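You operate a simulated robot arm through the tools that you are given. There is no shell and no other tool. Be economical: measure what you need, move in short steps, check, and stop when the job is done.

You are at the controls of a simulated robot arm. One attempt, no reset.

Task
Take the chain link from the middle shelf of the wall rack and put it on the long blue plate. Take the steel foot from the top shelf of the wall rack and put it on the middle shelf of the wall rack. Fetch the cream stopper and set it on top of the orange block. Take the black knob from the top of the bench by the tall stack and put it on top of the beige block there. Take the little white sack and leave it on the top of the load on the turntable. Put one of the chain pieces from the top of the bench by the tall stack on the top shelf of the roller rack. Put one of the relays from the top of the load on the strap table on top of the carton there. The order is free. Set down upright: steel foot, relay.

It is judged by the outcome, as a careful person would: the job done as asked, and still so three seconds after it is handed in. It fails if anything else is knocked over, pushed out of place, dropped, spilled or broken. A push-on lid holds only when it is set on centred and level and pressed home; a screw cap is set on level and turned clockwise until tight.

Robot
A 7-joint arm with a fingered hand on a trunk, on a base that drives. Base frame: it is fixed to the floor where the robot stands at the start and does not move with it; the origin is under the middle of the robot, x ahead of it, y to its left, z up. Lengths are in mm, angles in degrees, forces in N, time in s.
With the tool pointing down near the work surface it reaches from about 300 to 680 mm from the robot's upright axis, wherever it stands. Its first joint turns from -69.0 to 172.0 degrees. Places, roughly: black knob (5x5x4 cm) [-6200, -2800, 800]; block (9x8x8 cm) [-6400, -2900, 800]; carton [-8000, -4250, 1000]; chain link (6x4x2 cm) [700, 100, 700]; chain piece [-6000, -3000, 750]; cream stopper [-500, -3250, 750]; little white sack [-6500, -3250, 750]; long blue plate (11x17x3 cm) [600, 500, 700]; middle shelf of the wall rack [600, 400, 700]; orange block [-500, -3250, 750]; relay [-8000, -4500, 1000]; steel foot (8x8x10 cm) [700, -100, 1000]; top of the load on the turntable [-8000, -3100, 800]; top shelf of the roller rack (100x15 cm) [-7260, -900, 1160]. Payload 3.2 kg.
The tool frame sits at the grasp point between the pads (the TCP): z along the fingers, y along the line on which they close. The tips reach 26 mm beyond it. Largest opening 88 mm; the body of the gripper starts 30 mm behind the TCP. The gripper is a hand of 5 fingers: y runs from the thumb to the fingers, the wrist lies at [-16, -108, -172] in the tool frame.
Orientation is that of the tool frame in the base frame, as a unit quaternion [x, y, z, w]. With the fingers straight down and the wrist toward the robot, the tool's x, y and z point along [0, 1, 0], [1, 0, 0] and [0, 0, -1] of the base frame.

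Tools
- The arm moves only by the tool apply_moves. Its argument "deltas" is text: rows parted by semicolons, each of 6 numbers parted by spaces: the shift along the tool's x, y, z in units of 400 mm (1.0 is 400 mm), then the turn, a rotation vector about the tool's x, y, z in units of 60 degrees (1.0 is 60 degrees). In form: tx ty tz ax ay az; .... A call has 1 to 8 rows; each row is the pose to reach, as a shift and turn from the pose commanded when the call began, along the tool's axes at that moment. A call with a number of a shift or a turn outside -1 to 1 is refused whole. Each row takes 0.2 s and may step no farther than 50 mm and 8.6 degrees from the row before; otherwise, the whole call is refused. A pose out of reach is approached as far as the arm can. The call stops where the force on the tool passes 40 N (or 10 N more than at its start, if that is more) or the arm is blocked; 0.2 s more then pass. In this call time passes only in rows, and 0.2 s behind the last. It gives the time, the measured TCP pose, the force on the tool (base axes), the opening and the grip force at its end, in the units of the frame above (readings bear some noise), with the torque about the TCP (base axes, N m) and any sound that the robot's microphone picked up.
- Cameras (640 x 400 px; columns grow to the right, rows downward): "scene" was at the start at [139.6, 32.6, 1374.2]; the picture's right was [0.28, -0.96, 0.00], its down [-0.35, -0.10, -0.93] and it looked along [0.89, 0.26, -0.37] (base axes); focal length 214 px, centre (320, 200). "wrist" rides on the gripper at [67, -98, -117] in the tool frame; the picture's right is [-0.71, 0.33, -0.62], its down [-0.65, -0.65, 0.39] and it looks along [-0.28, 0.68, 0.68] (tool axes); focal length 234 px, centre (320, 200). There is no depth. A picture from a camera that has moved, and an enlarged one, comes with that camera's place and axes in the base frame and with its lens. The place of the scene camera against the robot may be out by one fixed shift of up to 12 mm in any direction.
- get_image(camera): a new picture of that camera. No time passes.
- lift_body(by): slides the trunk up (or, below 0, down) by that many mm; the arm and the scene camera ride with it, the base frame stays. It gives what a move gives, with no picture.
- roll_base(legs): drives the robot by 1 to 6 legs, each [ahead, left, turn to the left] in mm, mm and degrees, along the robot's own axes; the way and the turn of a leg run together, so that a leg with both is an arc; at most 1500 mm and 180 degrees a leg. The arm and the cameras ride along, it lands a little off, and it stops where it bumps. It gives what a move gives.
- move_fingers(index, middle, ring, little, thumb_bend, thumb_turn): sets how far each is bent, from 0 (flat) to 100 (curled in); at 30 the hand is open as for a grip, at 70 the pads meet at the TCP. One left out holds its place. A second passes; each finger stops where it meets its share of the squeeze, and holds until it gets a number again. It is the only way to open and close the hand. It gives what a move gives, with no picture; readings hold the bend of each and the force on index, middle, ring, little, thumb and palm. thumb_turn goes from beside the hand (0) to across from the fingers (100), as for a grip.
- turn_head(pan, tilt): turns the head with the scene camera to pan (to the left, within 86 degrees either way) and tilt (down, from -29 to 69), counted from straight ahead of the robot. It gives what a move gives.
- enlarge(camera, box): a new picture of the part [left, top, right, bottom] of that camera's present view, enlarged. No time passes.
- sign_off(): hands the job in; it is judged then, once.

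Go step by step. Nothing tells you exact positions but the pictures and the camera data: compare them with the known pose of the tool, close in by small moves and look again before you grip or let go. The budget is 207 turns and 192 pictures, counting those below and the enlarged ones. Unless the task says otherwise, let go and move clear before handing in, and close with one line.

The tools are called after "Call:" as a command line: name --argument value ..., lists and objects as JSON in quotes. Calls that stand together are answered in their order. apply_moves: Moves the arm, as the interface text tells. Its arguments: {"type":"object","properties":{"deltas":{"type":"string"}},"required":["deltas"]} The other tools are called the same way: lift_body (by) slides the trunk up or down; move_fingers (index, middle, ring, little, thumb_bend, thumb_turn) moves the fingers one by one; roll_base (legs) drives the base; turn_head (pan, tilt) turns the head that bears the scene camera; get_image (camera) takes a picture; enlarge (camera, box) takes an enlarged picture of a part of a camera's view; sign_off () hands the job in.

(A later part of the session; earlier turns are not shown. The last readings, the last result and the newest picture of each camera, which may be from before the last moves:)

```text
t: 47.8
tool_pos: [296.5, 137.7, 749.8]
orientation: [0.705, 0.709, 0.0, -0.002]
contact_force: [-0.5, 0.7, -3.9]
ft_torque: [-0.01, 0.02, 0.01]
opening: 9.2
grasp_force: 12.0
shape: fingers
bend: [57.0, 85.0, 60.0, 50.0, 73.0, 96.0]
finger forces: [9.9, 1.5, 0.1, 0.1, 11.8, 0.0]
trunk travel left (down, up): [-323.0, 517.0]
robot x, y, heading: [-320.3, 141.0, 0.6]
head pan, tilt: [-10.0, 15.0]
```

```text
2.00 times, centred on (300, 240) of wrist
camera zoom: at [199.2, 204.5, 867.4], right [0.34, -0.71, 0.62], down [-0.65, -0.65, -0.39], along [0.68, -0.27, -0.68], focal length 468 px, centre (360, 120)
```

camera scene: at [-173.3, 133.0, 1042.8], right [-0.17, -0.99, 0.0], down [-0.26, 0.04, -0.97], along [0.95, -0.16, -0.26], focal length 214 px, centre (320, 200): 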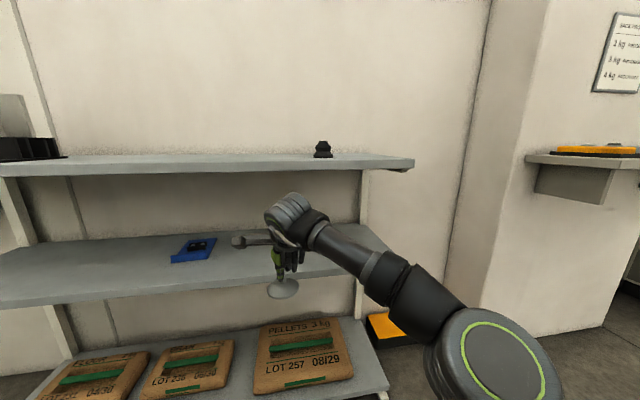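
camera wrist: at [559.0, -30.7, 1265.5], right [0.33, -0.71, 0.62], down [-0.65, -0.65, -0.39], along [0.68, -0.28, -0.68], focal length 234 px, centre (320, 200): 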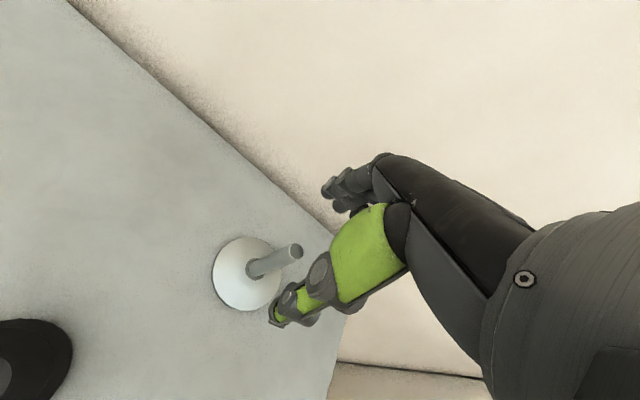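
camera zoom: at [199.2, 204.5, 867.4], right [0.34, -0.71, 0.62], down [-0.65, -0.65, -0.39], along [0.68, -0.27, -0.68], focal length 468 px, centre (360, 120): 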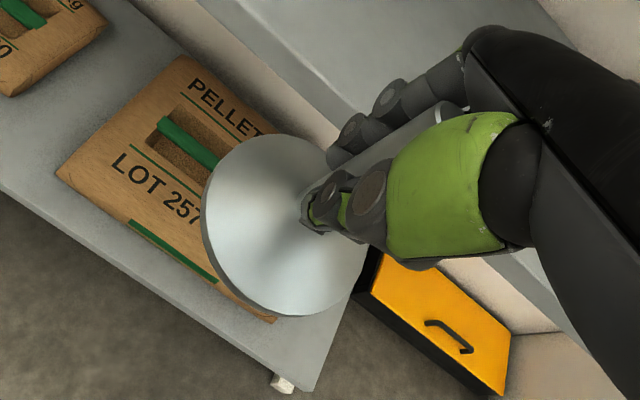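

Clearance above and below is about 20 mm each; I'll raise 5 mm and drive in.

Call:
apply_moves --deltas "0 0 -0.012 0 0 0"

Call:
roll_base --legs '[[315, 0, 0]]'

Call:
enlarge --camera "scene" --box '[200, 170, 360, 270]'

Call:
enlarge --camera "wrist" --box '[200, 140, 400, 340]'

```text
t: 48.2
tool_pos: [297.1, 137.1, 755.4]
orientation: [0.705, 0.709, 0.0, -0.001]
contact_force: [-0.9, -0.2, -3.2]
ft_torque: [-0.05, 0.08, 0.02]
opening: 9.5
grasp_force: 12.2
shape: fingers
bend: [57.0, 85.0, 60.0, 50.0, 73.0, 96.0]
finger forces: [9.8, 1.4, 0.0, 0.0, 11.8, 0.1]
trunk travel left (down, up): [-323.0, 517.0]
robot x, y, heading: [-316.8, 140.1, 0.6]
head pan, tilt: [-10.0, 15.0]
```

```text
t: 50.3
tool_pos: [610.5, 138.4, 753.7]
orientation: [0.705, 0.709, 0.0, -0.001]
contact_force: [-0.5, -0.5, -3.1]
ft_torque: [-0.01, 0.03, 0.02]
opening: 9.2
grasp_force: 10.9
shape: fingers
bend: [57.0, 85.0, 60.0, 50.0, 73.0, 96.0]
finger forces: [9.9, 1.3, 0.0, 0.1, 12.0, 0.0]
trunk travel left (down, up): [-323.0, 517.0]
robot x, y, heading: [-2.7, 140.5, 0.4]
head pan, tilt: [-10.0, 15.0]
```

```text
4.00 times, centred on (280, 220) of scene
camera zoom: at [142.0, 134.2, 1042.7], right [-0.17, -0.99, 0.0], down [-0.26, 0.04, -0.97], along [0.95, -0.16, -0.26], focal length 858 px, centre (480, 120)
```

zoom: 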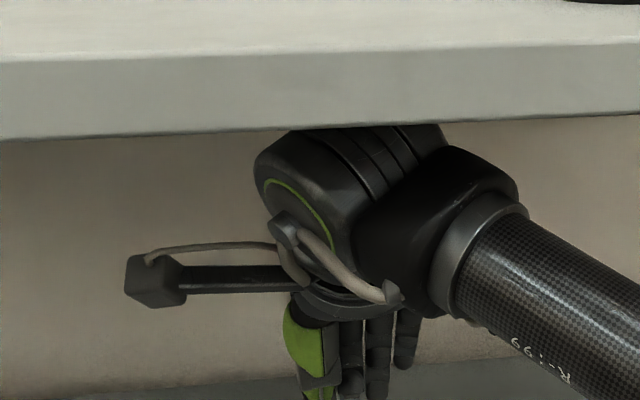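

```text
2.00 times, centred on (300, 240) of wrist
camera zoom: at [514.5, 204.9, 872.0], right [0.33, -0.71, 0.62], down [-0.65, -0.65, -0.39], along [0.68, -0.28, -0.68], focal length 468 px, centre (360, 120)
```

zoom: 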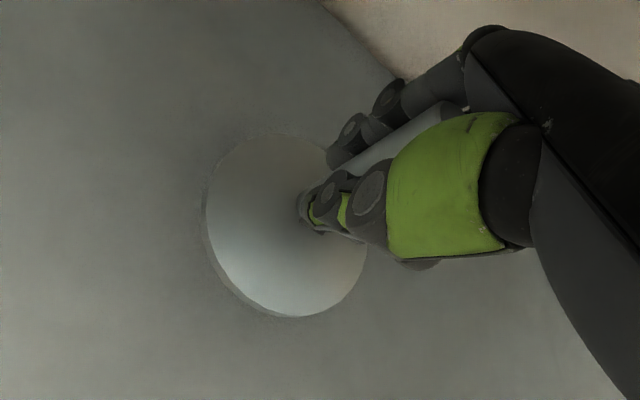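

Now lower gently to the shelf.

Call:
apply_moves --deltas "0 0 0.03 0 0 0; 0 0 0.05 0 0 0"

Call:
get_image --camera "scene"

```text
t: 50.9
tool_pos: [611.7, 137.3, 734.5]
orientation: [0.706, 0.708, 0.0, 0.0]
contact_force: [-0.8, 0.1, -3.2]
ft_torque: [0.02, 0.03, 0.0]
opening: 9.5
grasp_force: 11.2
shape: fingers
bend: [57.0, 85.0, 60.0, 50.0, 73.0, 96.0]
finger forces: [9.9, 1.4, 0.0, 0.0, 11.9, 0.1]
trunk travel left (down, up): [-323.0, 517.0]
robot x, y, heading: [2.7, 137.4, 0.2]
head pan, tilt: [-10.0, 15.0]
```

```text
156 pictures are left
camera scene: at [141.8, 134.2, 1042.8], right [-0.17, -0.99, 0.0], down [-0.26, 0.04, -0.97], along [0.95, -0.16, -0.26], focal length 214 px, centre (320, 200)
```

scene: 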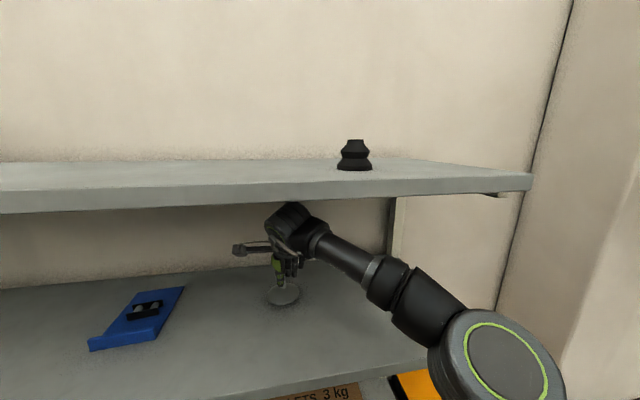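

Call:
apply_moves --deltas "0 0 0.008 0 0 0; 0 0 0.016 0 0 0"

Call:
enlarge --camera "scene" --box '[230, 240, 330, 310]'

```text
t: 51.5
tool_pos: [611.6, 138.5, 727.7]
orientation: [0.706, 0.708, 0.0, 0.0]
contact_force: [-0.4, 1.2, -3.4]
ft_torque: [0.02, 0.03, 0.03]
opening: 9.3
grasp_force: 12.0
shape: fingers
bend: [57.0, 85.0, 60.0, 50.0, 73.0, 96.0]
finger forces: [9.9, 1.3, 0.1, 0.0, 11.8, 0.0]
trunk travel left (down, up): [-323.0, 517.0]
robot x, y, heading: [0.2, 143.7, 0.1]
head pan, tilt: [-10.0, 15.0]
```

```text
5.71 times, centred on (280, 275) of scene
camera zoom: at [141.7, 134.2, 1042.8], right [-0.17, -0.99, 0.0], down [-0.26, 0.04, -0.97], along [0.95, -0.16, -0.26], focal length 1226 px, centre (549, -229)
```

zoom: 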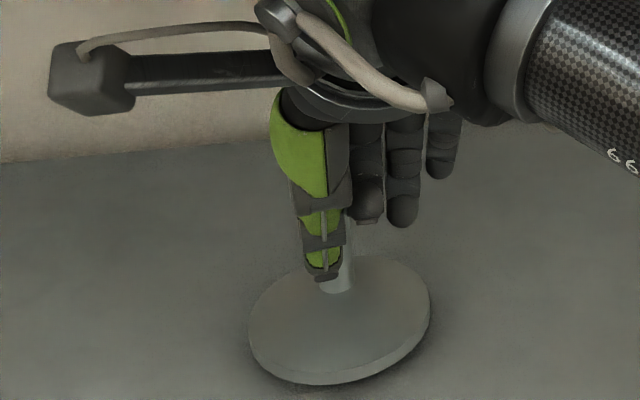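

Call:
apply_moves --deltas "0 0 0.006 0 0 0; 0 0 0.012 0 0 0"

```text
t: 52.1
tool_pos: [611.1, 137.4, 722.5]
orientation: [0.706, 0.708, 0.0, 0.0]
contact_force: [-0.2, -0.1, -2.9]
ft_torque: [-0.01, 0.02, 0.05]
opening: 9.1
grasp_force: 11.5
shape: fingers
bend: [57.0, 85.0, 60.0, 50.0, 73.0, 96.0]
finger forces: [10.0, 1.4, 0.0, 0.0, 11.8, 0.0]
trunk travel left (down, up): [-323.0, 517.0]
robot x, y, heading: [-1.3, 142.7, 0.2]
head pan, tilt: [-10.0, 15.0]
```

Call:
apply_moves --deltas "0 0 0.006 0 0 0; 0 0 0.012 0 0 0"

Call:
enlarge --camera "scene" --box '[230, 240, 330, 310]'

```text
t: 52.7
tool_pos: [611.4, 137.9, 719.8]
orientation: [0.706, 0.708, 0.001, 0.001]
contact_force: [-0.6, -1.4, 2.3]
ft_torque: [0.08, -0.07, -0.03]
opening: 9.0
grasp_force: 14.3
shape: fingers
bend: [57.0, 85.0, 60.0, 50.0, 73.0, 96.0]
finger forces: [11.0, 4.4, 0.0, 0.0, 12.8, 0.0]
trunk travel left (down, up): [-323.0, 517.0]
robot x, y, heading: [-2.7, 144.1, 0.4]
head pan, tilt: [-10.0, 15.0]
```

```text
5.71 times, centred on (280, 275) of scene
camera zoom: at [140.6, 133.9, 1043.1], right [-0.17, -0.99, 0.0], down [-0.25, 0.04, -0.97], along [0.95, -0.16, -0.26], focal length 1226 px, centre (549, -229)
```

zoom: 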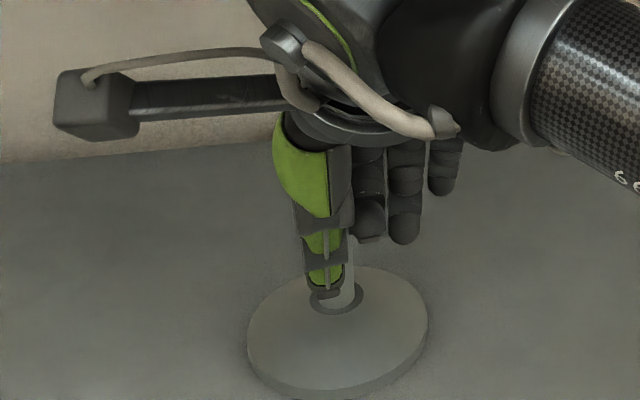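

Contact made. A little more down, then open in two stages.

Call:
apply_moves --deltas "0 0 0.005 0 0 0"

Call:
move_fingers --index 58 --middle 58 --ring 45 --little 35 --thumb_bend 60

Call:
move_fingers --index 30 --middle 30 --ring 30 --little 30 --thumb_bend 30

Call:
enlarge --camera "scene" --box '[230, 240, 330, 310]'

Call:
enlarge --camera "wrist" --box '[200, 140, 400, 340]'

```text
t: 53.1
tool_pos: [609.3, 136.6, 719.3]
orientation: [0.706, 0.708, 0.003, 0.001]
contact_force: [0.3, -0.7, 8.5]
ft_torque: [0.13, -0.09, 0.02]
opening: 9.0
grasp_force: 14.8
shape: fingers
bend: [57.0, 85.0, 60.0, 50.0, 74.0, 96.0]
finger forces: [11.5, 4.4, 0.1, 0.1, 13.7, 0.0]
trunk travel left (down, up): [-323.0, 517.0]
robot x, y, heading: [-1.4, 144.3, 0.4]
head pan, tilt: [-10.0, 15.0]
```

```text
t: 54.1
tool_pos: [611.4, 136.6, 716.4]
orientation: [0.705, 0.709, 0.001, -0.001]
contact_force: [0.2, 0.0, 0.2]
ft_torque: [-0.04, 0.01, -0.01]
opening: 27.1
grasp_force: 0.0
shape: fingers
bend: [57.0, 57.0, 45.0, 35.0, 60.0, 97.0]
finger forces: [0.0, 0.1, 0.1, 0.0, 0.0, 0.1]
trunk travel left (down, up): [-323.0, 517.0]
robot x, y, heading: [-6.0, 141.0, 0.4]
head pan, tilt: [-10.0, 15.0]
```

```text
t: 55.1
tool_pos: [610.3, 137.1, 717.5]
orientation: [0.706, 0.708, 0.0, -0.001]
contact_force: [-0.1, -0.2, -0.3]
ft_torque: [0.0, -0.01, 0.02]
opening: 87.5
grasp_force: 0.1
shape: fingers
bend: [30.0, 30.0, 30.0, 30.0, 30.0, 97.0]
finger forces: [0.1, 0.1, 0.0, 0.1, 0.1, 0.0]
trunk travel left (down, up): [-323.0, 517.0]
robot x, y, heading: [1.0, 143.9, 0.3]
head pan, tilt: [-10.0, 15.0]
```

```text
5.71 times, centred on (280, 275) of scene
camera zoom: at [141.1, 134.2, 1042.9], right [-0.17, -0.99, 0.0], down [-0.26, 0.04, -0.97], along [0.95, -0.16, -0.26], focal length 1226 px, centre (549, -229)
```

zoom: 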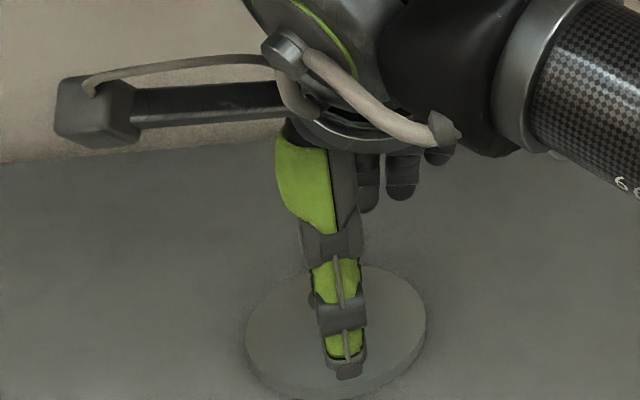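

```text
2.00 times, centred on (300, 240) of wrist
camera zoom: at [513.8, 204.8, 834.6], right [0.33, -0.71, 0.62], down [-0.65, -0.65, -0.39], along [0.68, -0.28, -0.68], focal length 468 px, centre (360, 120)
```

zoom: 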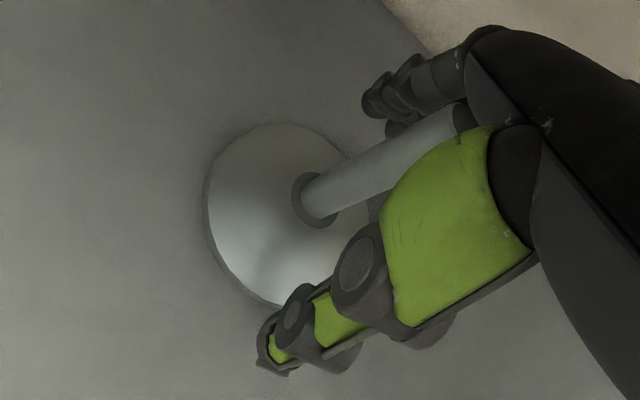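

The foot stands. I'll slide the hand sideways to the right so the stem passes out between thumb and fingers.

Call:
apply_moves --deltas "-0.06 0 0 0 0 0; -0.12 0 0 0 0 0; -0.22 0 0 0 0 0"

Call:
get_image --camera "scene"

```text
t: 55.9
tool_pos: [612.0, 49.5, 717.4]
orientation: [0.706, 0.709, 0.0, 0.0]
contact_force: [-0.3, -0.2, 0.6]
ft_torque: [-0.01, 0.0, 0.01]
opening: 87.4
grasp_force: 0.0
shape: fingers
bend: [30.0, 30.0, 30.0, 30.0, 30.0, 97.0]
finger forces: [0.0, 0.0, 0.0, 0.1, 0.1, 0.0]
trunk travel left (down, up): [-323.0, 517.0]
robot x, y, heading: [0.2, 142.7, 0.3]
head pan, tilt: [-10.0, 15.0]
```

```text
151 pictures are left
camera scene: at [141.2, 134.0, 1042.9], right [-0.17, -0.99, 0.0], down [-0.26, 0.04, -0.97], along [0.95, -0.16, -0.26], focal length 214 px, centre (320, 200)
```

scene: 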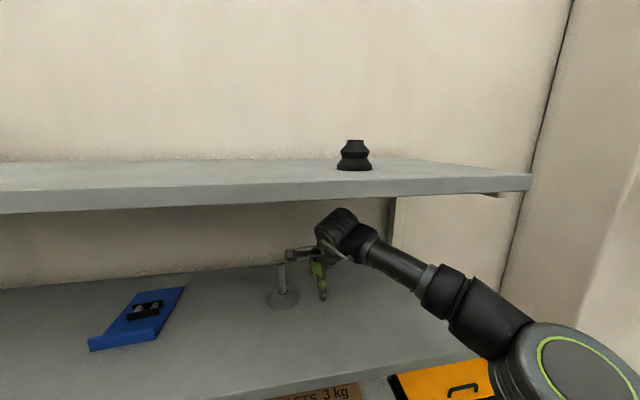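

Foot is upright on the middle shelf. Backing out, tucking the arm and turning to find the way to the cream stopper's station.

Call:
roll_base --legs '[[-450, 0, 0]]'

Call:
apply_moves --deltas "0.055 -0.071 -0.078 0 0 0; 0.11 -0.142 -0.156 0 0 0; 0.165 -0.213 -0.234 0 0 0; 0.22 -0.284 -0.312 0 0 0; 0.275 -0.355 -0.39 0 0 0; 0.33 -0.426 -0.468 0 0 0; 0.385 -0.497 -0.546 0 0 0; 0.44 -0.568 -0.624 0 0 0"

Call:
roll_base --legs '[[0, 0, -90]]'

Call:
turn_head --pan 0 --tilt 5

Call:
get_image --camera "scene"

```text
t: 58.6
tool_pos: [160.9, 45.7, 716.9]
orientation: [0.708, 0.706, 0.0, -0.002]
contact_force: [1.1, 0.1, 0.1]
ft_torque: [-0.04, -0.01, 0.0]
opening: 87.7
grasp_force: 0.1
shape: fingers
bend: [30.0, 30.0, 30.0, 30.0, 30.0, 97.0]
finger forces: [0.0, 0.0, 0.0, 0.1, 0.0, 0.0]
trunk travel left (down, up): [-323.0, 517.0]
robot x, y, heading: [-450.3, 134.8, -0.3]
head pan, tilt: [-10.0, 15.0]
```

```text
t: 60.4
tool_pos: [-68.4, 221.1, 966.5]
orientation: [0.707, 0.707, 0.0, 0.0]
contact_force: [0.3, -0.5, 0.4]
ft_torque: [0.02, 0.02, 0.0]
opening: 87.6
grasp_force: 0.0
shape: fingers
bend: [30.0, 30.0, 30.0, 30.0, 30.0, 97.0]
finger forces: [0.0, 0.1, 0.0, 0.0, 0.0, 0.0]
trunk travel left (down, up): [-323.0, 517.0]
robot x, y, heading: [-450.2, 141.3, 0.1]
head pan, tilt: [-10.0, 15.0]
```

```text
t: 64.6
tool_pos: [-369.5, -240.4, 966.3]
orientation: [1.0, 0.002, 0.0, 0.0]
contact_force: [0.2, -0.1, 0.2]
ft_torque: [-0.02, 0.02, 0.03]
opening: 87.6
grasp_force: 0.0
shape: fingers
bend: [30.0, 30.0, 30.0, 30.0, 30.0, 97.0]
finger forces: [0.1, 0.1, 0.1, 0.0, 0.1, 0.0]
trunk travel left (down, up): [-323.0, 517.0]
robot x, y, heading: [-449.9, 142.0, -89.6]
head pan, tilt: [-10.0, 15.0]
```

```text
t: 65.3
tool_pos: [-368.1, -241.6, 966.7]
orientation: [1.0, 0.004, 0.0, -0.001]
contact_force: [-0.5, -0.3, -0.1]
ft_torque: [-0.02, 0.0, 0.0]
opening: 87.5
grasp_force: 0.1
shape: fingers
bend: [30.0, 30.0, 30.0, 30.0, 30.0, 97.0]
finger forces: [0.1, 0.0, 0.0, 0.1, 0.0, 0.0]
trunk travel left (down, up): [-323.0, 517.0]
robot x, y, heading: [-452.4, 141.9, -89.8]
head pan, tilt: [0.0, 5.0]
```

```text
150 pictures are left
camera scene: at [-449.7, 7.3, 1059.0], right [-1.0, -0.01, 0.0], down [0.0, 0.09, -1.0], along [0.01, -1.0, -0.09], focal length 214 px, centre (320, 200)
```

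scene: 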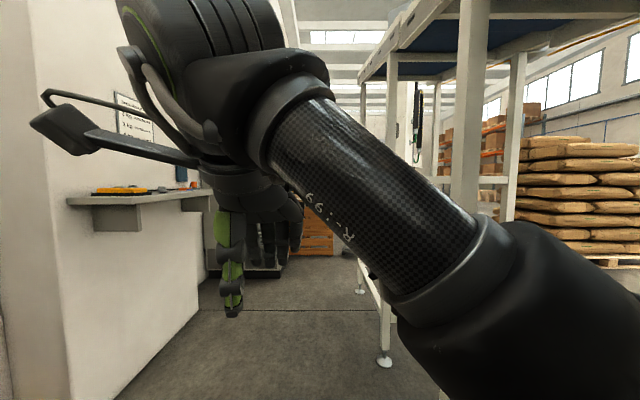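

There's a clear corridor ahead along -y, with the frame's posts at x≈-800 on the right. I'll shift left a little and drive ahead.

Call:
roll_base --legs '[[0, 80, 0], [1400, 0, 0]]'

Call:
turn_head --pan 25 --tilt 12

Call:
get_image --camera "scene"

Call:
get_image --camera "wrist"

```text
t: 73.0
tool_pos: [-286.7, -1637.1, 966.8]
orientation: [1.0, 0.0, 0.002, 0.0]
contact_force: [0.4, -0.1, -0.2]
ft_torque: [0.0, 0.02, 0.01]
opening: 87.7
grasp_force: 0.2
shape: fingers
bend: [30.0, 30.0, 30.0, 30.0, 30.0, 97.0]
finger forces: [0.1, 0.1, 0.0, 0.1, 0.0, 0.0]
trunk travel left (down, up): [-323.0, 517.0]
robot x, y, heading: [-368.4, -1253.0, -89.7]
head pan, tilt: [0.0, 5.0]
```

```text
t: 73.8
tool_pos: [-285.7, -1635.7, 966.0]
orientation: [1.0, 0.0, 0.001, 0.0]
contact_force: [0.1, -0.2, -0.3]
ft_torque: [-0.01, 0.0, 0.0]
opening: 87.4
grasp_force: 0.1
shape: fingers
bend: [30.0, 30.0, 30.0, 30.0, 30.0, 97.0]
finger forces: [0.0, 0.0, 0.0, 0.0, 0.1, 0.1]
trunk travel left (down, up): [-323.0, 517.0]
robot x, y, heading: [-363.6, -1251.6, -89.8]
head pan, tilt: [25.0, 12.0]
```

```text
149 pictures are left
camera scene: at [-325.7, -1380.3, 1047.8], right [-0.91, -0.42, 0.0], down [-0.09, 0.19, -0.98], along [0.41, -0.89, -0.21], focal length 214 px, centre (320, 200)
```

scene: 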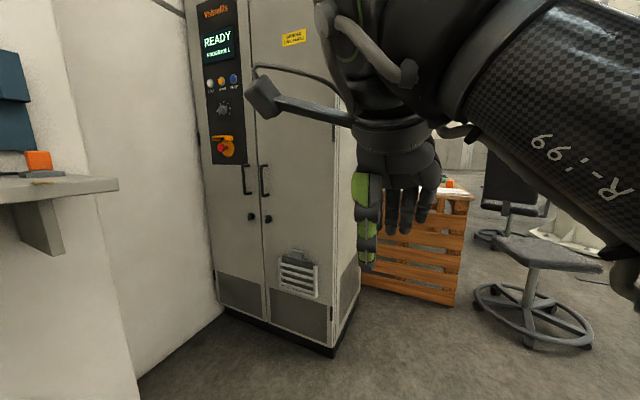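

```text
148 pictures are left
camera wrist: at [-218.8, -1537.9, 1083.8], right [-0.71, -0.33, 0.62], down [-0.65, 0.65, -0.39], along [-0.28, -0.68, -0.68], focal length 234 px, centre (320, 200)
```

wrist: 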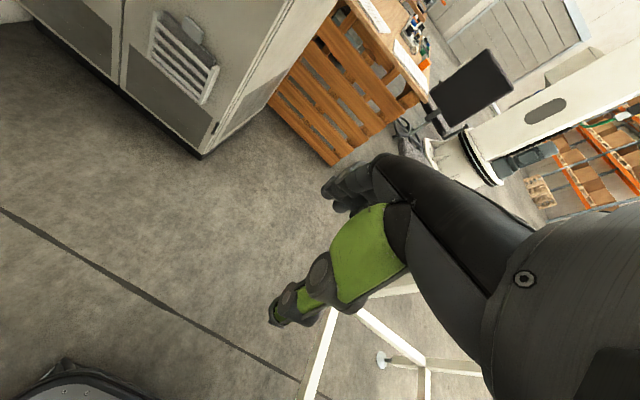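

The wooden crate behind the cabinet holds the orange block, at about (-530, -3250). I'll drive up to it.

Call:
roll_base --legs '[[1250, 0, 0]]'

Call:
turn_head --pan 15 --tilt 30

Call:
get_image --camera "scene"

Call:
get_image --camera "wrist"

```text
t: 80.2
tool_pos: [-294.1, -2886.4, 966.3]
orientation: [1.0, -0.006, 0.001, 0.001]
contact_force: [0.1, -0.1, 0.3]
ft_torque: [-0.03, 0.01, -0.01]
opening: 87.7
grasp_force: 0.1
shape: fingers
bend: [30.0, 30.0, 30.0, 30.0, 30.0, 97.0]
finger forces: [0.0, 0.0, 0.0, 0.1, 0.0, 0.0]
trunk travel left (down, up): [-323.0, 517.0]
robot x, y, heading: [-370.6, -2496.5, -90.6]
head pan, tilt: [25.0, 12.0]
```

```text
t: 81.0
tool_pos: [-294.2, -2886.7, 966.1]
orientation: [1.0, -0.006, 0.001, 0.001]
contact_force: [1.4, 0.7, 0.5]
ft_torque: [0.03, -0.02, 0.01]
opening: 87.8
grasp_force: 0.1
shape: fingers
bend: [30.0, 30.0, 30.0, 30.0, 30.0, 97.0]
finger forces: [0.1, 0.0, 0.0, 0.0, 0.0, 0.1]
trunk travel left (down, up): [-323.0, 517.0]
robot x, y, heading: [-371.0, -2499.7, -90.5]
head pan, tilt: [15.0, 30.0]
```

```text
147 pictures are left
camera scene: at [-347.9, -2631.9, 1018.8], right [-0.97, -0.25, 0.0], down [-0.13, 0.48, -0.87], along [0.22, -0.84, -0.5], focal length 214 px, centre (320, 200)
```

scene: 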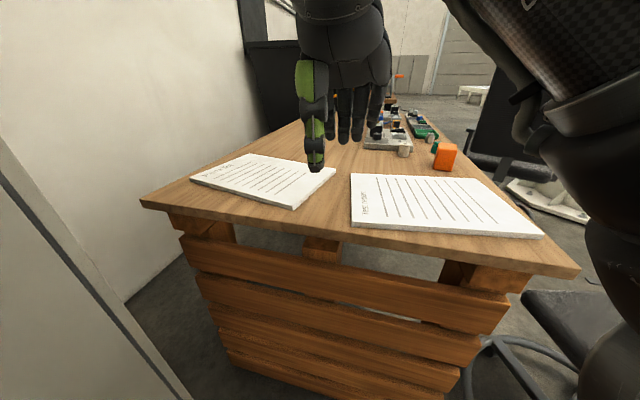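

```text
146 pictures are left
camera wrist: at [-226.5, -2787.8, 1083.8], right [-0.71, -0.32, 0.62], down [-0.64, 0.66, -0.39], along [-0.29, -0.68, -0.68], focal length 234 px, centre (320, 200)
```

wrist: 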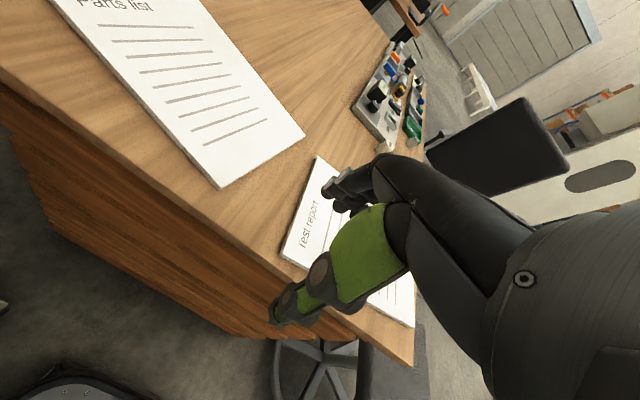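

Call:
enlarge --camera "scene" --box '[340, 90, 500, 190]'

Call:
enlarge --camera "wrist" --box '[330, 30, 450, 160]'

```text
4.00 times, centred on (420, 140) of scene
camera zoom: at [-347.9, -2631.9, 1018.8], right [-0.97, -0.25, 0.0], down [-0.13, 0.48, -0.87], along [0.22, -0.84, -0.5], focal length 858 px, centre (-80, 440)
```

zoom: 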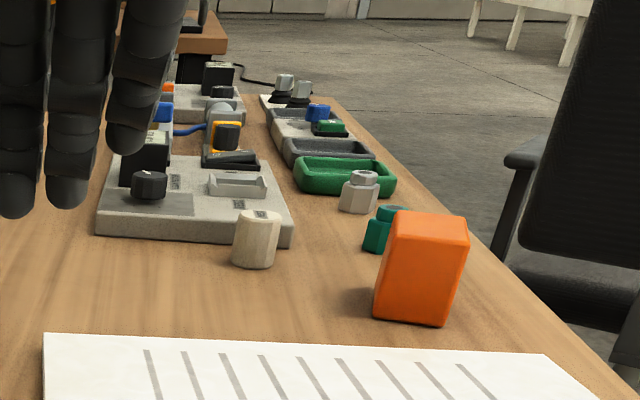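

```text
3.08 times, centred on (390, 95) of wrist
camera zoom: at [-226.5, -2787.8, 1083.8], right [-0.71, -0.32, 0.62], down [-0.64, 0.66, -0.39], along [-0.29, -0.68, -0.68], focal length 720 px, centre (105, 523)
```

zoom: 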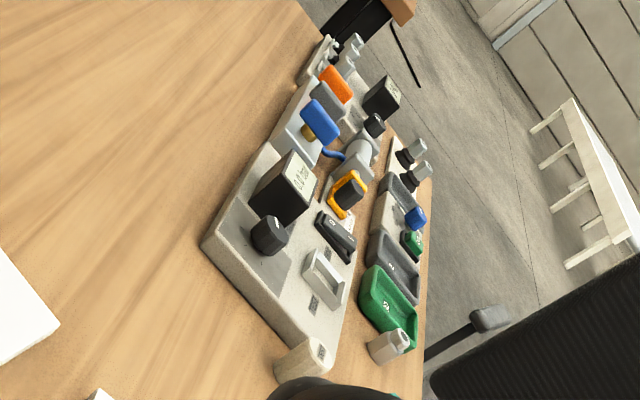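

The stopper is at about (-439, -3349) with table top near z 795; the orange block is at about (-535, -3254). The base front reaches about 230 mm ahead of the axis, so I'll raise the trunk and edge closer to the table.

Call:
lift_body --by 180

Call:
roll_base --legs '[[0, 50, 0.5], [145, 0, 0]]'

Call:
turn_head --pan 0 --tilt 35

Call:
get_image --camera "scene"

Call:
get_image --camera "wrist"

```text
t: 83.0
tool_pos: [-294.3, -2886.4, 1147.1]
orientation: [1.0, -0.005, 0.0, 0.0]
contact_force: [0.3, 0.1, 0.1]
ft_torque: [0.04, 0.01, 0.04]
opening: 87.5
grasp_force: 0.0
shape: fingers
bend: [30.0, 30.0, 30.0, 30.0, 30.0, 97.0]
finger forces: [0.0, 0.0, 0.0, 0.1, 0.0, 0.0]
trunk travel left (down, up): [-503.0, 337.0]
robot x, y, heading: [-370.8, -2502.1, -90.4]
head pan, tilt: [15.0, 30.0]
```

```text
t: 84.8
tool_pos: [-240.4, -3031.4, 1146.1]
orientation: [1.0, -0.001, 0.0, 0.0]
contact_force: [0.7, 0.5, -1.4]
ft_torque: [-0.03, -0.01, 0.02]
opening: 87.2
grasp_force: 0.0
shape: fingers
bend: [30.0, 30.0, 30.0, 30.0, 30.0, 97.0]
finger forces: [0.0, 0.1, 0.0, 0.1, 0.1, 0.0]
trunk travel left (down, up): [-503.0, 337.0]
robot x, y, heading: [-320.9, -2644.9, -90.1]
head pan, tilt: [15.0, 30.0]
```

```text
t: 85.6
tool_pos: [-239.8, -3029.3, 1146.1]
orientation: [1.0, -0.001, 0.0, 0.0]
contact_force: [0.3, -0.7, 0.3]
ft_torque: [0.0, 0.0, -0.02]
opening: 87.6
grasp_force: 0.0
shape: fingers
bend: [30.0, 30.0, 30.0, 30.0, 30.0, 97.0]
finger forces: [0.0, 0.0, 0.1, 0.0, 0.1, 0.1]
trunk travel left (down, up): [-503.0, 337.0]
robot x, y, heading: [-316.7, -2648.3, -90.1]
head pan, tilt: [0.0, 35.0]
```

```text
143 pictures are left
camera scene: at [-319.7, -2777.6, 1190.9], right [-1.0, 0.0, 0.0], down [0.0, 0.57, -0.82], along [0.0, -0.82, -0.57], focal length 214 px, centre (320, 200)
```

scene: 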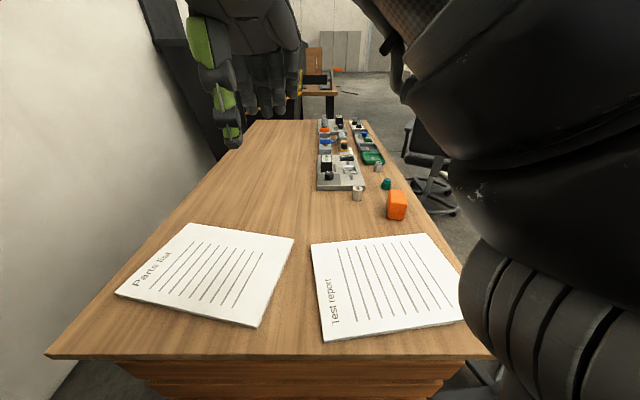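

```text
142 pictures are left
camera wrist: at [-173.7, -2931.7, 1263.8], right [-0.71, -0.33, 0.62], down [-0.65, 0.65, -0.39], along [-0.28, -0.68, -0.68], focal length 234 px, centre (320, 200)
```

wrist: 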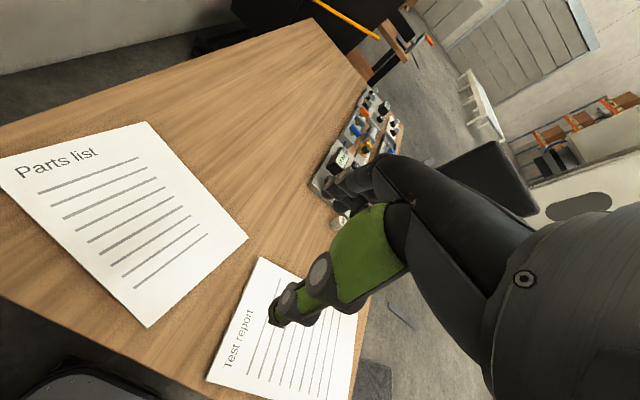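

Call:
apply_moves --deltas "-0.054 0.085 0.066 0 0 0; -0.107 0.17 0.132 0 0 0; -0.16 0.255 0.198 0 0 0; -0.214 0.34 0.264 0 0 0; -0.268 0.424 0.33 0 0 0; -0.32 0.51 0.396 0 0 0; -0.374 0.594 0.462 0 0 0; -0.425 0.675 0.525 0 0 0"

Call:
move_fingers --index 45 --middle 45 --ring 45 --little 45 --thumb_bend 42

Call:
enlarge --camera "scene" --box '[290, 110, 450, 230]'

Call:
get_image --camera "wrist"

```text
t: 87.4
tool_pos: [-410.0, -3301.3, 934.8]
orientation: [1.0, -0.001, 0.0, 0.0]
contact_force: [-0.8, -0.7, 1.1]
ft_torque: [0.01, 0.02, -0.01]
opening: 87.7
grasp_force: 0.0
shape: fingers
bend: [30.0, 30.0, 30.0, 30.0, 30.0, 97.0]
finger forces: [0.0, 0.0, 0.0, 0.1, 0.0, 0.0]
trunk travel left (down, up): [-503.0, 337.0]
robot x, y, heading: [-320.2, -2648.8, -90.2]
head pan, tilt: [0.0, 35.0]
```

```text
t: 88.4
tool_pos: [-411.4, -3300.1, 935.7]
orientation: [1.0, -0.001, 0.001, 0.0]
contact_force: [1.1, -0.6, -0.6]
ft_torque: [0.01, -0.03, 0.01]
opening: 60.0
grasp_force: 0.1
shape: fingers
bend: [45.0, 45.0, 45.0, 45.0, 42.0, 97.0]
finger forces: [0.1, 0.1, 0.0, 0.0, 0.0, 0.0]
trunk travel left (down, up): [-503.0, 337.0]
robot x, y, heading: [-321.2, -2642.9, -90.0]
head pan, tilt: [0.0, 35.0]
```

```text
3.33 times, centred on (370, 170) of scene
camera zoom: at [-319.9, -2777.7, 1190.9], right [-1.0, 0.0, 0.0], down [0.0, 0.57, -0.82], along [0.0, -0.82, -0.57], focal length 715 px, centre (153, 300)
```

zoom: 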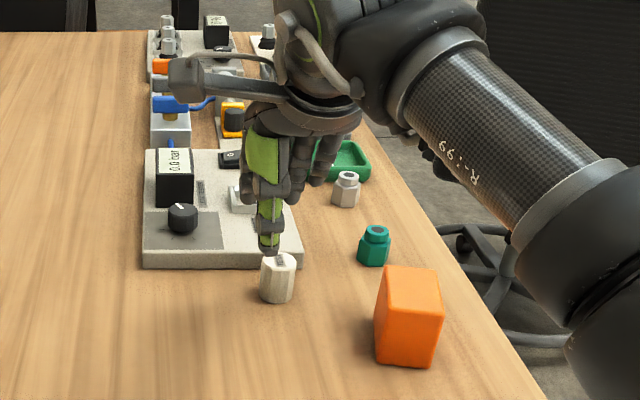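

```text
140 pictures are left
camera wrist: at [-343.9, -3201.5, 1053.0], right [-0.71, -0.33, 0.62], down [-0.65, 0.65, -0.39], along [-0.28, -0.68, -0.68], focal length 234 px, centre (320, 200)
```

wrist: 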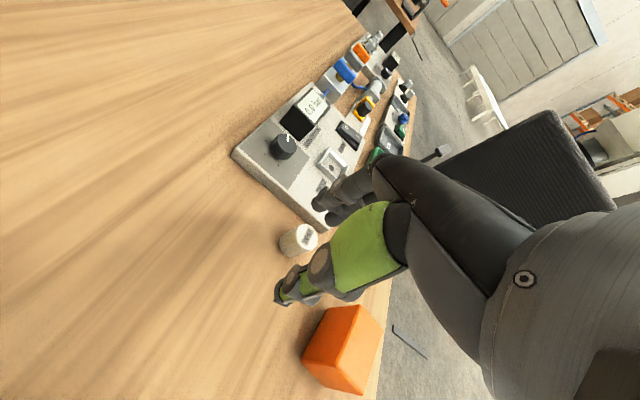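

Call:
apply_moves --deltas "-0.036 0.07 0.03 0 0 0; -0.0725 0.14 0.06 0 0 0; -0.0725 0.14 0.14 0 0 0"

Call:
enlarge --camera "scene" --box '[310, 150, 410, 220]'

Call:
get_image --camera "wrist"

```text
t: 89.2
tool_pos: [-433.1, -3350.4, 875.4]
orientation: [1.0, 0.0, 0.0, -0.001]
contact_force: [0.6, 0.0, -0.6]
ft_torque: [0.01, 0.01, -0.01]
opening: 59.9
grasp_force: 0.0
shape: fingers
bend: [45.0, 45.0, 45.0, 45.0, 42.0, 97.0]
finger forces: [0.0, 0.0, 0.0, 0.0, 0.0, 0.0]
out of reach, approached as far as the arm can: row 2, 3
trunk travel left (down, up): [-503.0, 337.0]
robot x, y, heading: [-318.9, -2644.2, -90.1]
head pan, tilt: [0.0, 35.0]
```

```text
5.71 times, centred on (360, 185) of scene
camera zoom: at [-319.9, -2779.0, 1190.7], right [-1.0, 0.0, 0.0], down [0.0, 0.57, -0.82], along [0.0, -0.82, -0.57], focal length 1226 px, centre (91, 286)
```

zoom: 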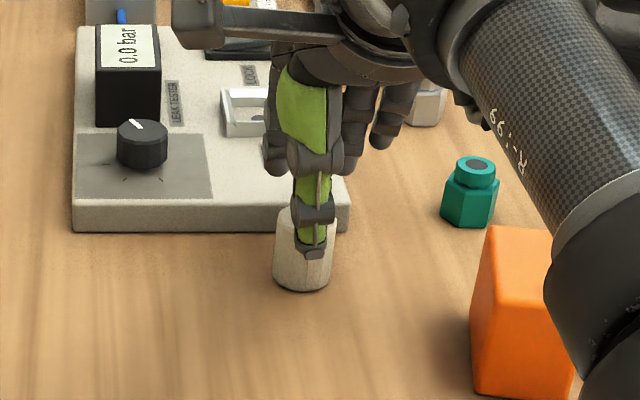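

```text
138 pictures are left
camera wrist: at [-366.7, -3251.8, 993.3], right [-0.71, -0.33, 0.62], down [-0.65, 0.65, -0.39], along [-0.28, -0.68, -0.68], focal length 234 px, centre (320, 200)
```

wrist: 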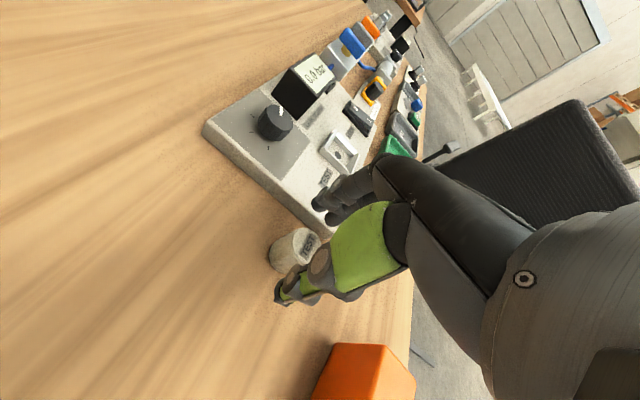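

Call:
roll_base --legs '[[20, 0, 0]]'

```text
t: 90.0
tool_pos: [-434.1, -3370.8, 875.6]
orientation: [1.0, -0.001, 0.001, -0.001]
contact_force: [-0.1, -1.3, -0.5]
ft_torque: [0.01, 0.02, 0.0]
opening: 59.9
grasp_force: 0.1
shape: fingers
bend: [45.0, 45.0, 45.0, 45.0, 42.0, 97.0]
finger forces: [0.0, 0.0, 0.0, 0.0, 0.0, 0.0]
trunk travel left (down, up): [-503.0, 337.0]
robot x, y, heading: [-318.3, -2666.4, -89.9]
head pan, tilt: [0.0, 35.0]
```

Call:
apply_moves --deltas "-0.008 -0.034 0 0 0 0; -0.008 -0.034 0.04 0 0 0"

Call:
enlarge --camera "wrist" --box '[220, 160, 400, 320]'

Call:
enlarge --camera "scene" --box '[310, 150, 410, 220]'

```text
t: 90.6
tool_pos: [-436.3, -3356.3, 861.3]
orientation: [1.0, -0.001, -0.001, 0.0]
contact_force: [-0.3, -0.6, 0.4]
ft_torque: [-0.03, -0.02, 0.0]
opening: 59.8
grasp_force: 0.1
shape: fingers
bend: [45.0, 45.0, 45.0, 45.0, 42.0, 97.0]
finger forces: [0.0, 0.0, 0.0, 0.1, 0.0, 0.1]
trunk travel left (down, up): [-503.0, 337.0]
robot x, y, heading: [-320.1, -2667.2, -90.4]
head pan, tilt: [0.0, 35.0]
```

```text
2.50 times, centred on (310, 240) of wrist
camera zoom: at [-369.7, -3257.5, 978.6], right [-0.71, -0.33, 0.62], down [-0.65, 0.66, -0.39], along [-0.28, -0.68, -0.68], focal length 585 px, centre (345, 100)
```

zoom: 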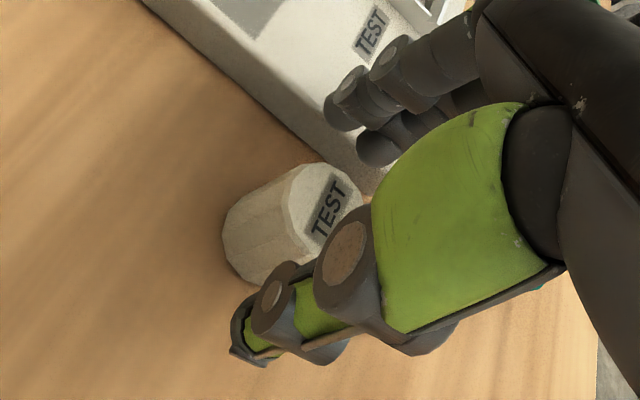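

```text
5.71 times, centred on (360, 185) of scene
camera zoom: at [-319.9, -2798.2, 1190.8], right [-1.0, 0.0, 0.0], down [0.0, 0.57, -0.82], along [0.0, -0.82, -0.57], focal length 1226 px, centre (91, 286)
```

zoom: 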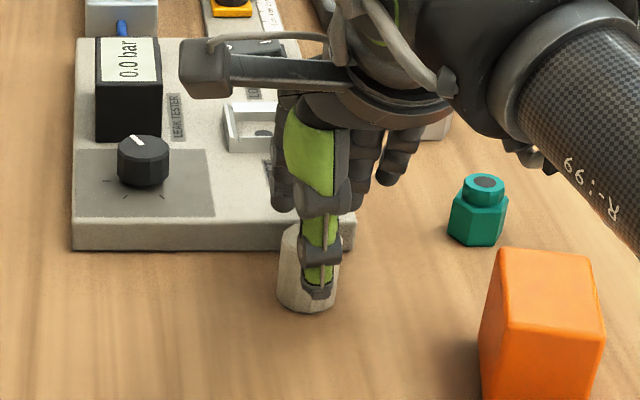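

The board edge is close behind the stopper, so I'll narrow the opening to about 50 mm before descending.

Call:
move_fingers --index 49 --middle 49 --ring 49 --little 49 --thumb_bend 47

Call:
apply_moves --deltas "0 0.003 0.04 0 0 0"

Call:
enlarge --camera "wrist" --box '[220, 160, 400, 320]'

```text
t: 91.6
tool_pos: [-435.9, -3356.3, 862.1]
orientation: [1.0, -0.001, 0.001, 0.001]
contact_force: [-0.4, 0.4, 0.0]
ft_torque: [0.01, 0.01, 0.01]
opening: 50.5
grasp_force: 0.0
shape: fingers
bend: [49.0, 49.0, 49.0, 49.0, 47.0, 97.0]
finger forces: [0.0, 0.0, 0.1, 0.0, 0.0, 0.1]
trunk travel left (down, up): [-503.0, 337.0]
robot x, y, heading: [-318.1, -2664.7, -90.2]
head pan, tilt: [0.0, 35.0]
```

```text
t: 92.0
tool_pos: [-436.4, -3358.3, 843.9]
orientation: [1.0, -0.001, 0.001, 0.0]
contact_force: [0.4, 0.3, -0.1]
ft_torque: [-0.01, 0.02, -0.01]
opening: 50.3
grasp_force: 0.0
shape: fingers
bend: [49.0, 49.0, 49.0, 49.0, 47.0, 97.0]
finger forces: [0.1, 0.0, 0.0, 0.1, 0.0, 0.0]
trunk travel left (down, up): [-503.0, 337.0]
robot x, y, heading: [-318.8, -2667.4, -90.1]
head pan, tilt: [0.0, 35.0]
```

```text
2.50 times, centred on (310, 240) of wrist
camera zoom: at [-370.0, -3259.0, 962.7], right [-0.71, -0.33, 0.62], down [-0.65, 0.65, -0.39], along [-0.28, -0.68, -0.68], focal length 585 px, centre (345, 100)
```

zoom: 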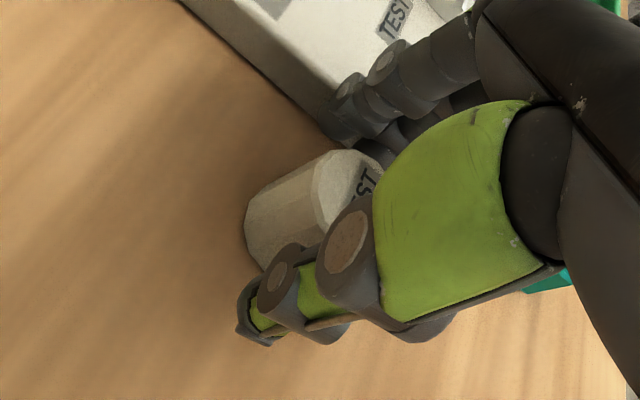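

Call:
apply_moves --deltas "0 0 0.016 0 0 0; 0 0 0.032 0 0 0"

Call:
move_fingers --index 70 --middle 70 --ring 65 --little 49 --thumb_bend 70

Call:
enlarge --camera "wrist" --box '[220, 160, 400, 320]'

```text
t: 92.6
tool_pos: [-437.2, -3356.9, 831.5]
orientation: [1.0, -0.002, 0.0, 0.0]
contact_force: [0.0, 0.3, -0.2]
ft_torque: [-0.01, 0.02, -0.03]
opening: 50.7
grasp_force: 0.0
shape: fingers
bend: [49.0, 49.0, 49.0, 49.0, 47.0, 97.0]
finger forces: [0.0, 0.1, 0.0, 0.0, 0.0, 0.0]
trunk travel left (down, up): [-503.0, 337.0]
robot x, y, heading: [-322.3, -2662.8, -90.0]
head pan, tilt: [0.0, 35.0]
```

```text
t: 93.6
tool_pos: [-437.4, -3356.0, 833.1]
orientation: [1.0, -0.001, 0.001, -0.001]
contact_force: [-0.6, -0.9, 1.6]
ft_torque: [-0.04, 0.03, 0.03]
opening: 26.7
grasp_force: 12.2
shape: fingers
bend: [62.0, 63.0, 65.0, 49.0, 60.0, 96.0]
finger forces: [6.6, 6.3, 0.0, 0.0, 12.6, 0.0]
trunk travel left (down, up): [-503.0, 337.0]
robot x, y, heading: [-322.0, -2668.0, -90.0]
head pan, tilt: [0.0, 35.0]
```

```text
2.50 times, centred on (310, 240) of wrist
camera zoom: at [-370.1, -3257.8, 950.3], right [-0.71, -0.33, 0.62], down [-0.65, 0.65, -0.39], along [-0.28, -0.68, -0.68], focal length 585 px, centre (345, 100)
```

zoom: 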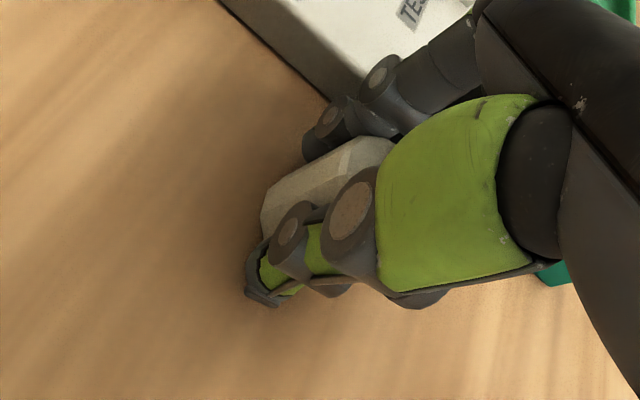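

Gripped. Lifting 100 mm and moving above the orange block.

Call:
apply_moves --deltas "0 0 -0.12 0 0 0; 0 0 -0.24 0 0 0; -0.08 -0.07 -0.25 0 0 0; -0.16 -0.14 -0.25 0 0 0; -0.24 -0.2125 -0.25 0 0 0"

Call:
get_image --camera "wrist"

Call:
enlarge --camera "scene" --box '[330, 120, 470, 240]'

```text
t: 94.8
tool_pos: [-533.5, -3270.5, 933.2]
orientation: [1.0, -0.001, 0.0, 0.0]
contact_force: [0.0, -0.3, 0.6]
ft_torque: [0.0, 0.01, -0.02]
opening: 26.0
grasp_force: 11.9
shape: fingers
bend: [62.0, 63.0, 65.0, 49.0, 60.0, 96.0]
finger forces: [6.2, 5.8, 0.1, 0.0, 12.1, 0.1]
out of reach, approached as far as the arm can: row 2
trunk travel left (down, up): [-503.0, 337.0]
robot x, y, heading: [-319.1, -2668.8, -89.8]
head pan, tilt: [0.0, 35.0]
```

```text
133 pictures are left
camera wrist: at [-467.5, -3172.0, 1049.8], right [-0.71, -0.33, 0.62], down [-0.65, 0.65, -0.39], along [-0.28, -0.68, -0.68], focal length 234 px, centre (320, 200)
```

wrist: 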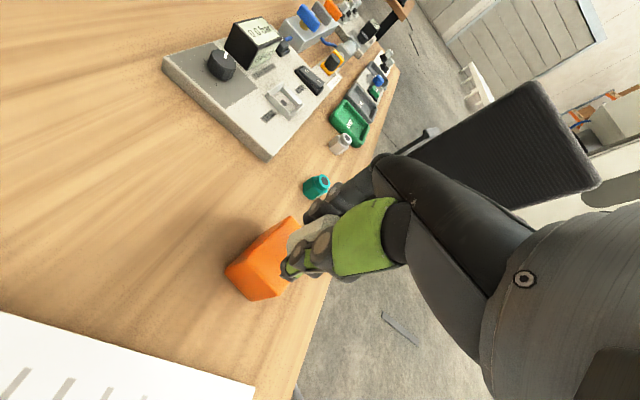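

```text
3.33 times, centred on (400, 180) of scene
camera zoom: at [-321.1, -2796.9, 1191.0], right [-1.0, 0.0, 0.0], down [0.0, 0.57, -0.82], along [0.0, -0.82, -0.57], focal length 715 px, centre (53, 267)
```

zoom: 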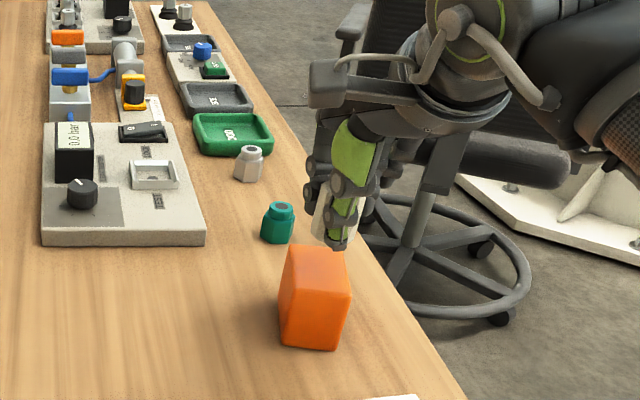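

Call:
enlarge --camera "wrist" --box '[200, 180, 360, 320]'

```text
2.86 times, centred on (280, 250) of wrist
camera zoom: at [-467.5, -3172.0, 1049.8], right [-0.71, -0.33, 0.62], down [-0.65, 0.65, -0.39], along [-0.28, -0.68, -0.68], focal length 669 px, centre (434, 57)
```

zoom: 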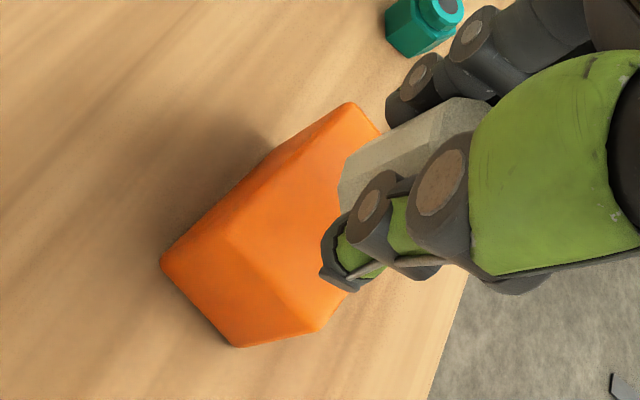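

The block top is centred near (-539, -3279) at z≈857. Shifting slightly and lowering.

Call:
apply_moves --deltas "-0.0125 0.02 0.03 0 0 0; -0.0125 0.02 0.08 0 0 0"

Call:
enlarge --camera "scene" --box '[360, 150, 440, 230]'

Call:
enlarge --camera "wrist" --box '[200, 180, 360, 320]'

```text
t: 95.4
tool_pos: [-537.8, -3279.5, 900.0]
orientation: [1.0, -0.001, 0.001, 0.0]
contact_force: [0.2, 0.4, -0.2]
ft_torque: [0.02, 0.01, -0.03]
opening: 26.3
grasp_force: 12.4
shape: fingers
bend: [62.0, 63.0, 65.0, 49.0, 60.0, 96.0]
finger forces: [6.3, 5.7, 0.0, 0.1, 12.1, 0.1]
trunk travel left (down, up): [-503.0, 337.0]
robot x, y, heading: [-322.7, -2663.9, -90.1]
head pan, tilt: [0.0, 35.0]
```

```text
5.00 times, centred on (400, 190) of scene
camera zoom: at [-320.1, -2797.8, 1190.9], right [-1.0, 0.0, 0.0], down [0.0, 0.57, -0.82], along [0.0, -0.82, -0.57], focal length 1072 px, centre (-80, 250)
```

zoom: 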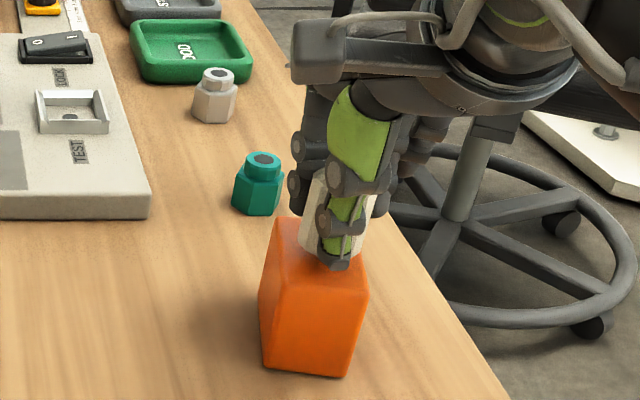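

```text
2.86 times, centred on (280, 250) of wrist
camera zoom: at [-471.5, -3180.6, 1017.7], right [-0.71, -0.33, 0.62], down [-0.65, 0.65, -0.39], along [-0.28, -0.68, -0.68], focal length 669 px, centre (434, 57)
```

zoom: 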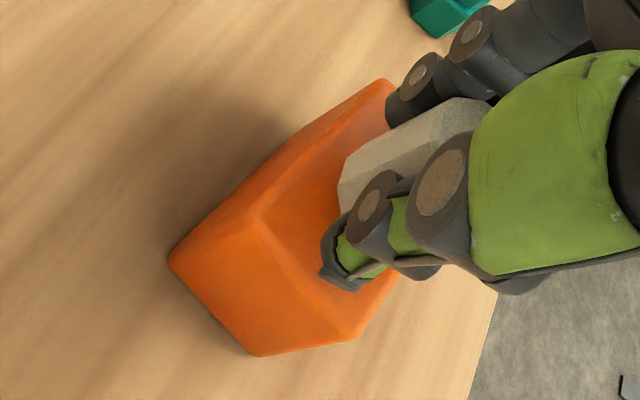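

Call:
apply_moves --deltas "0.008 0 0.008 0 0 0; 0.008 0 0.014 0 0 0"

```text
t: 96.0
tool_pos: [-534.0, -3277.7, 894.4]
orientation: [1.0, -0.001, 0.002, 0.0]
contact_force: [0.0, -0.4, -0.6]
ft_torque: [-0.03, 0.0, -0.01]
opening: 26.0
grasp_force: 11.8
shape: fingers
bend: [62.0, 63.0, 65.0, 49.0, 60.0, 96.0]
finger forces: [6.2, 5.8, 0.1, 0.0, 12.1, 0.0]
trunk travel left (down, up): [-503.0, 337.0]
robot x, y, heading: [-316.9, -2669.6, -89.9]
head pan, tilt: [0.0, 35.0]
```

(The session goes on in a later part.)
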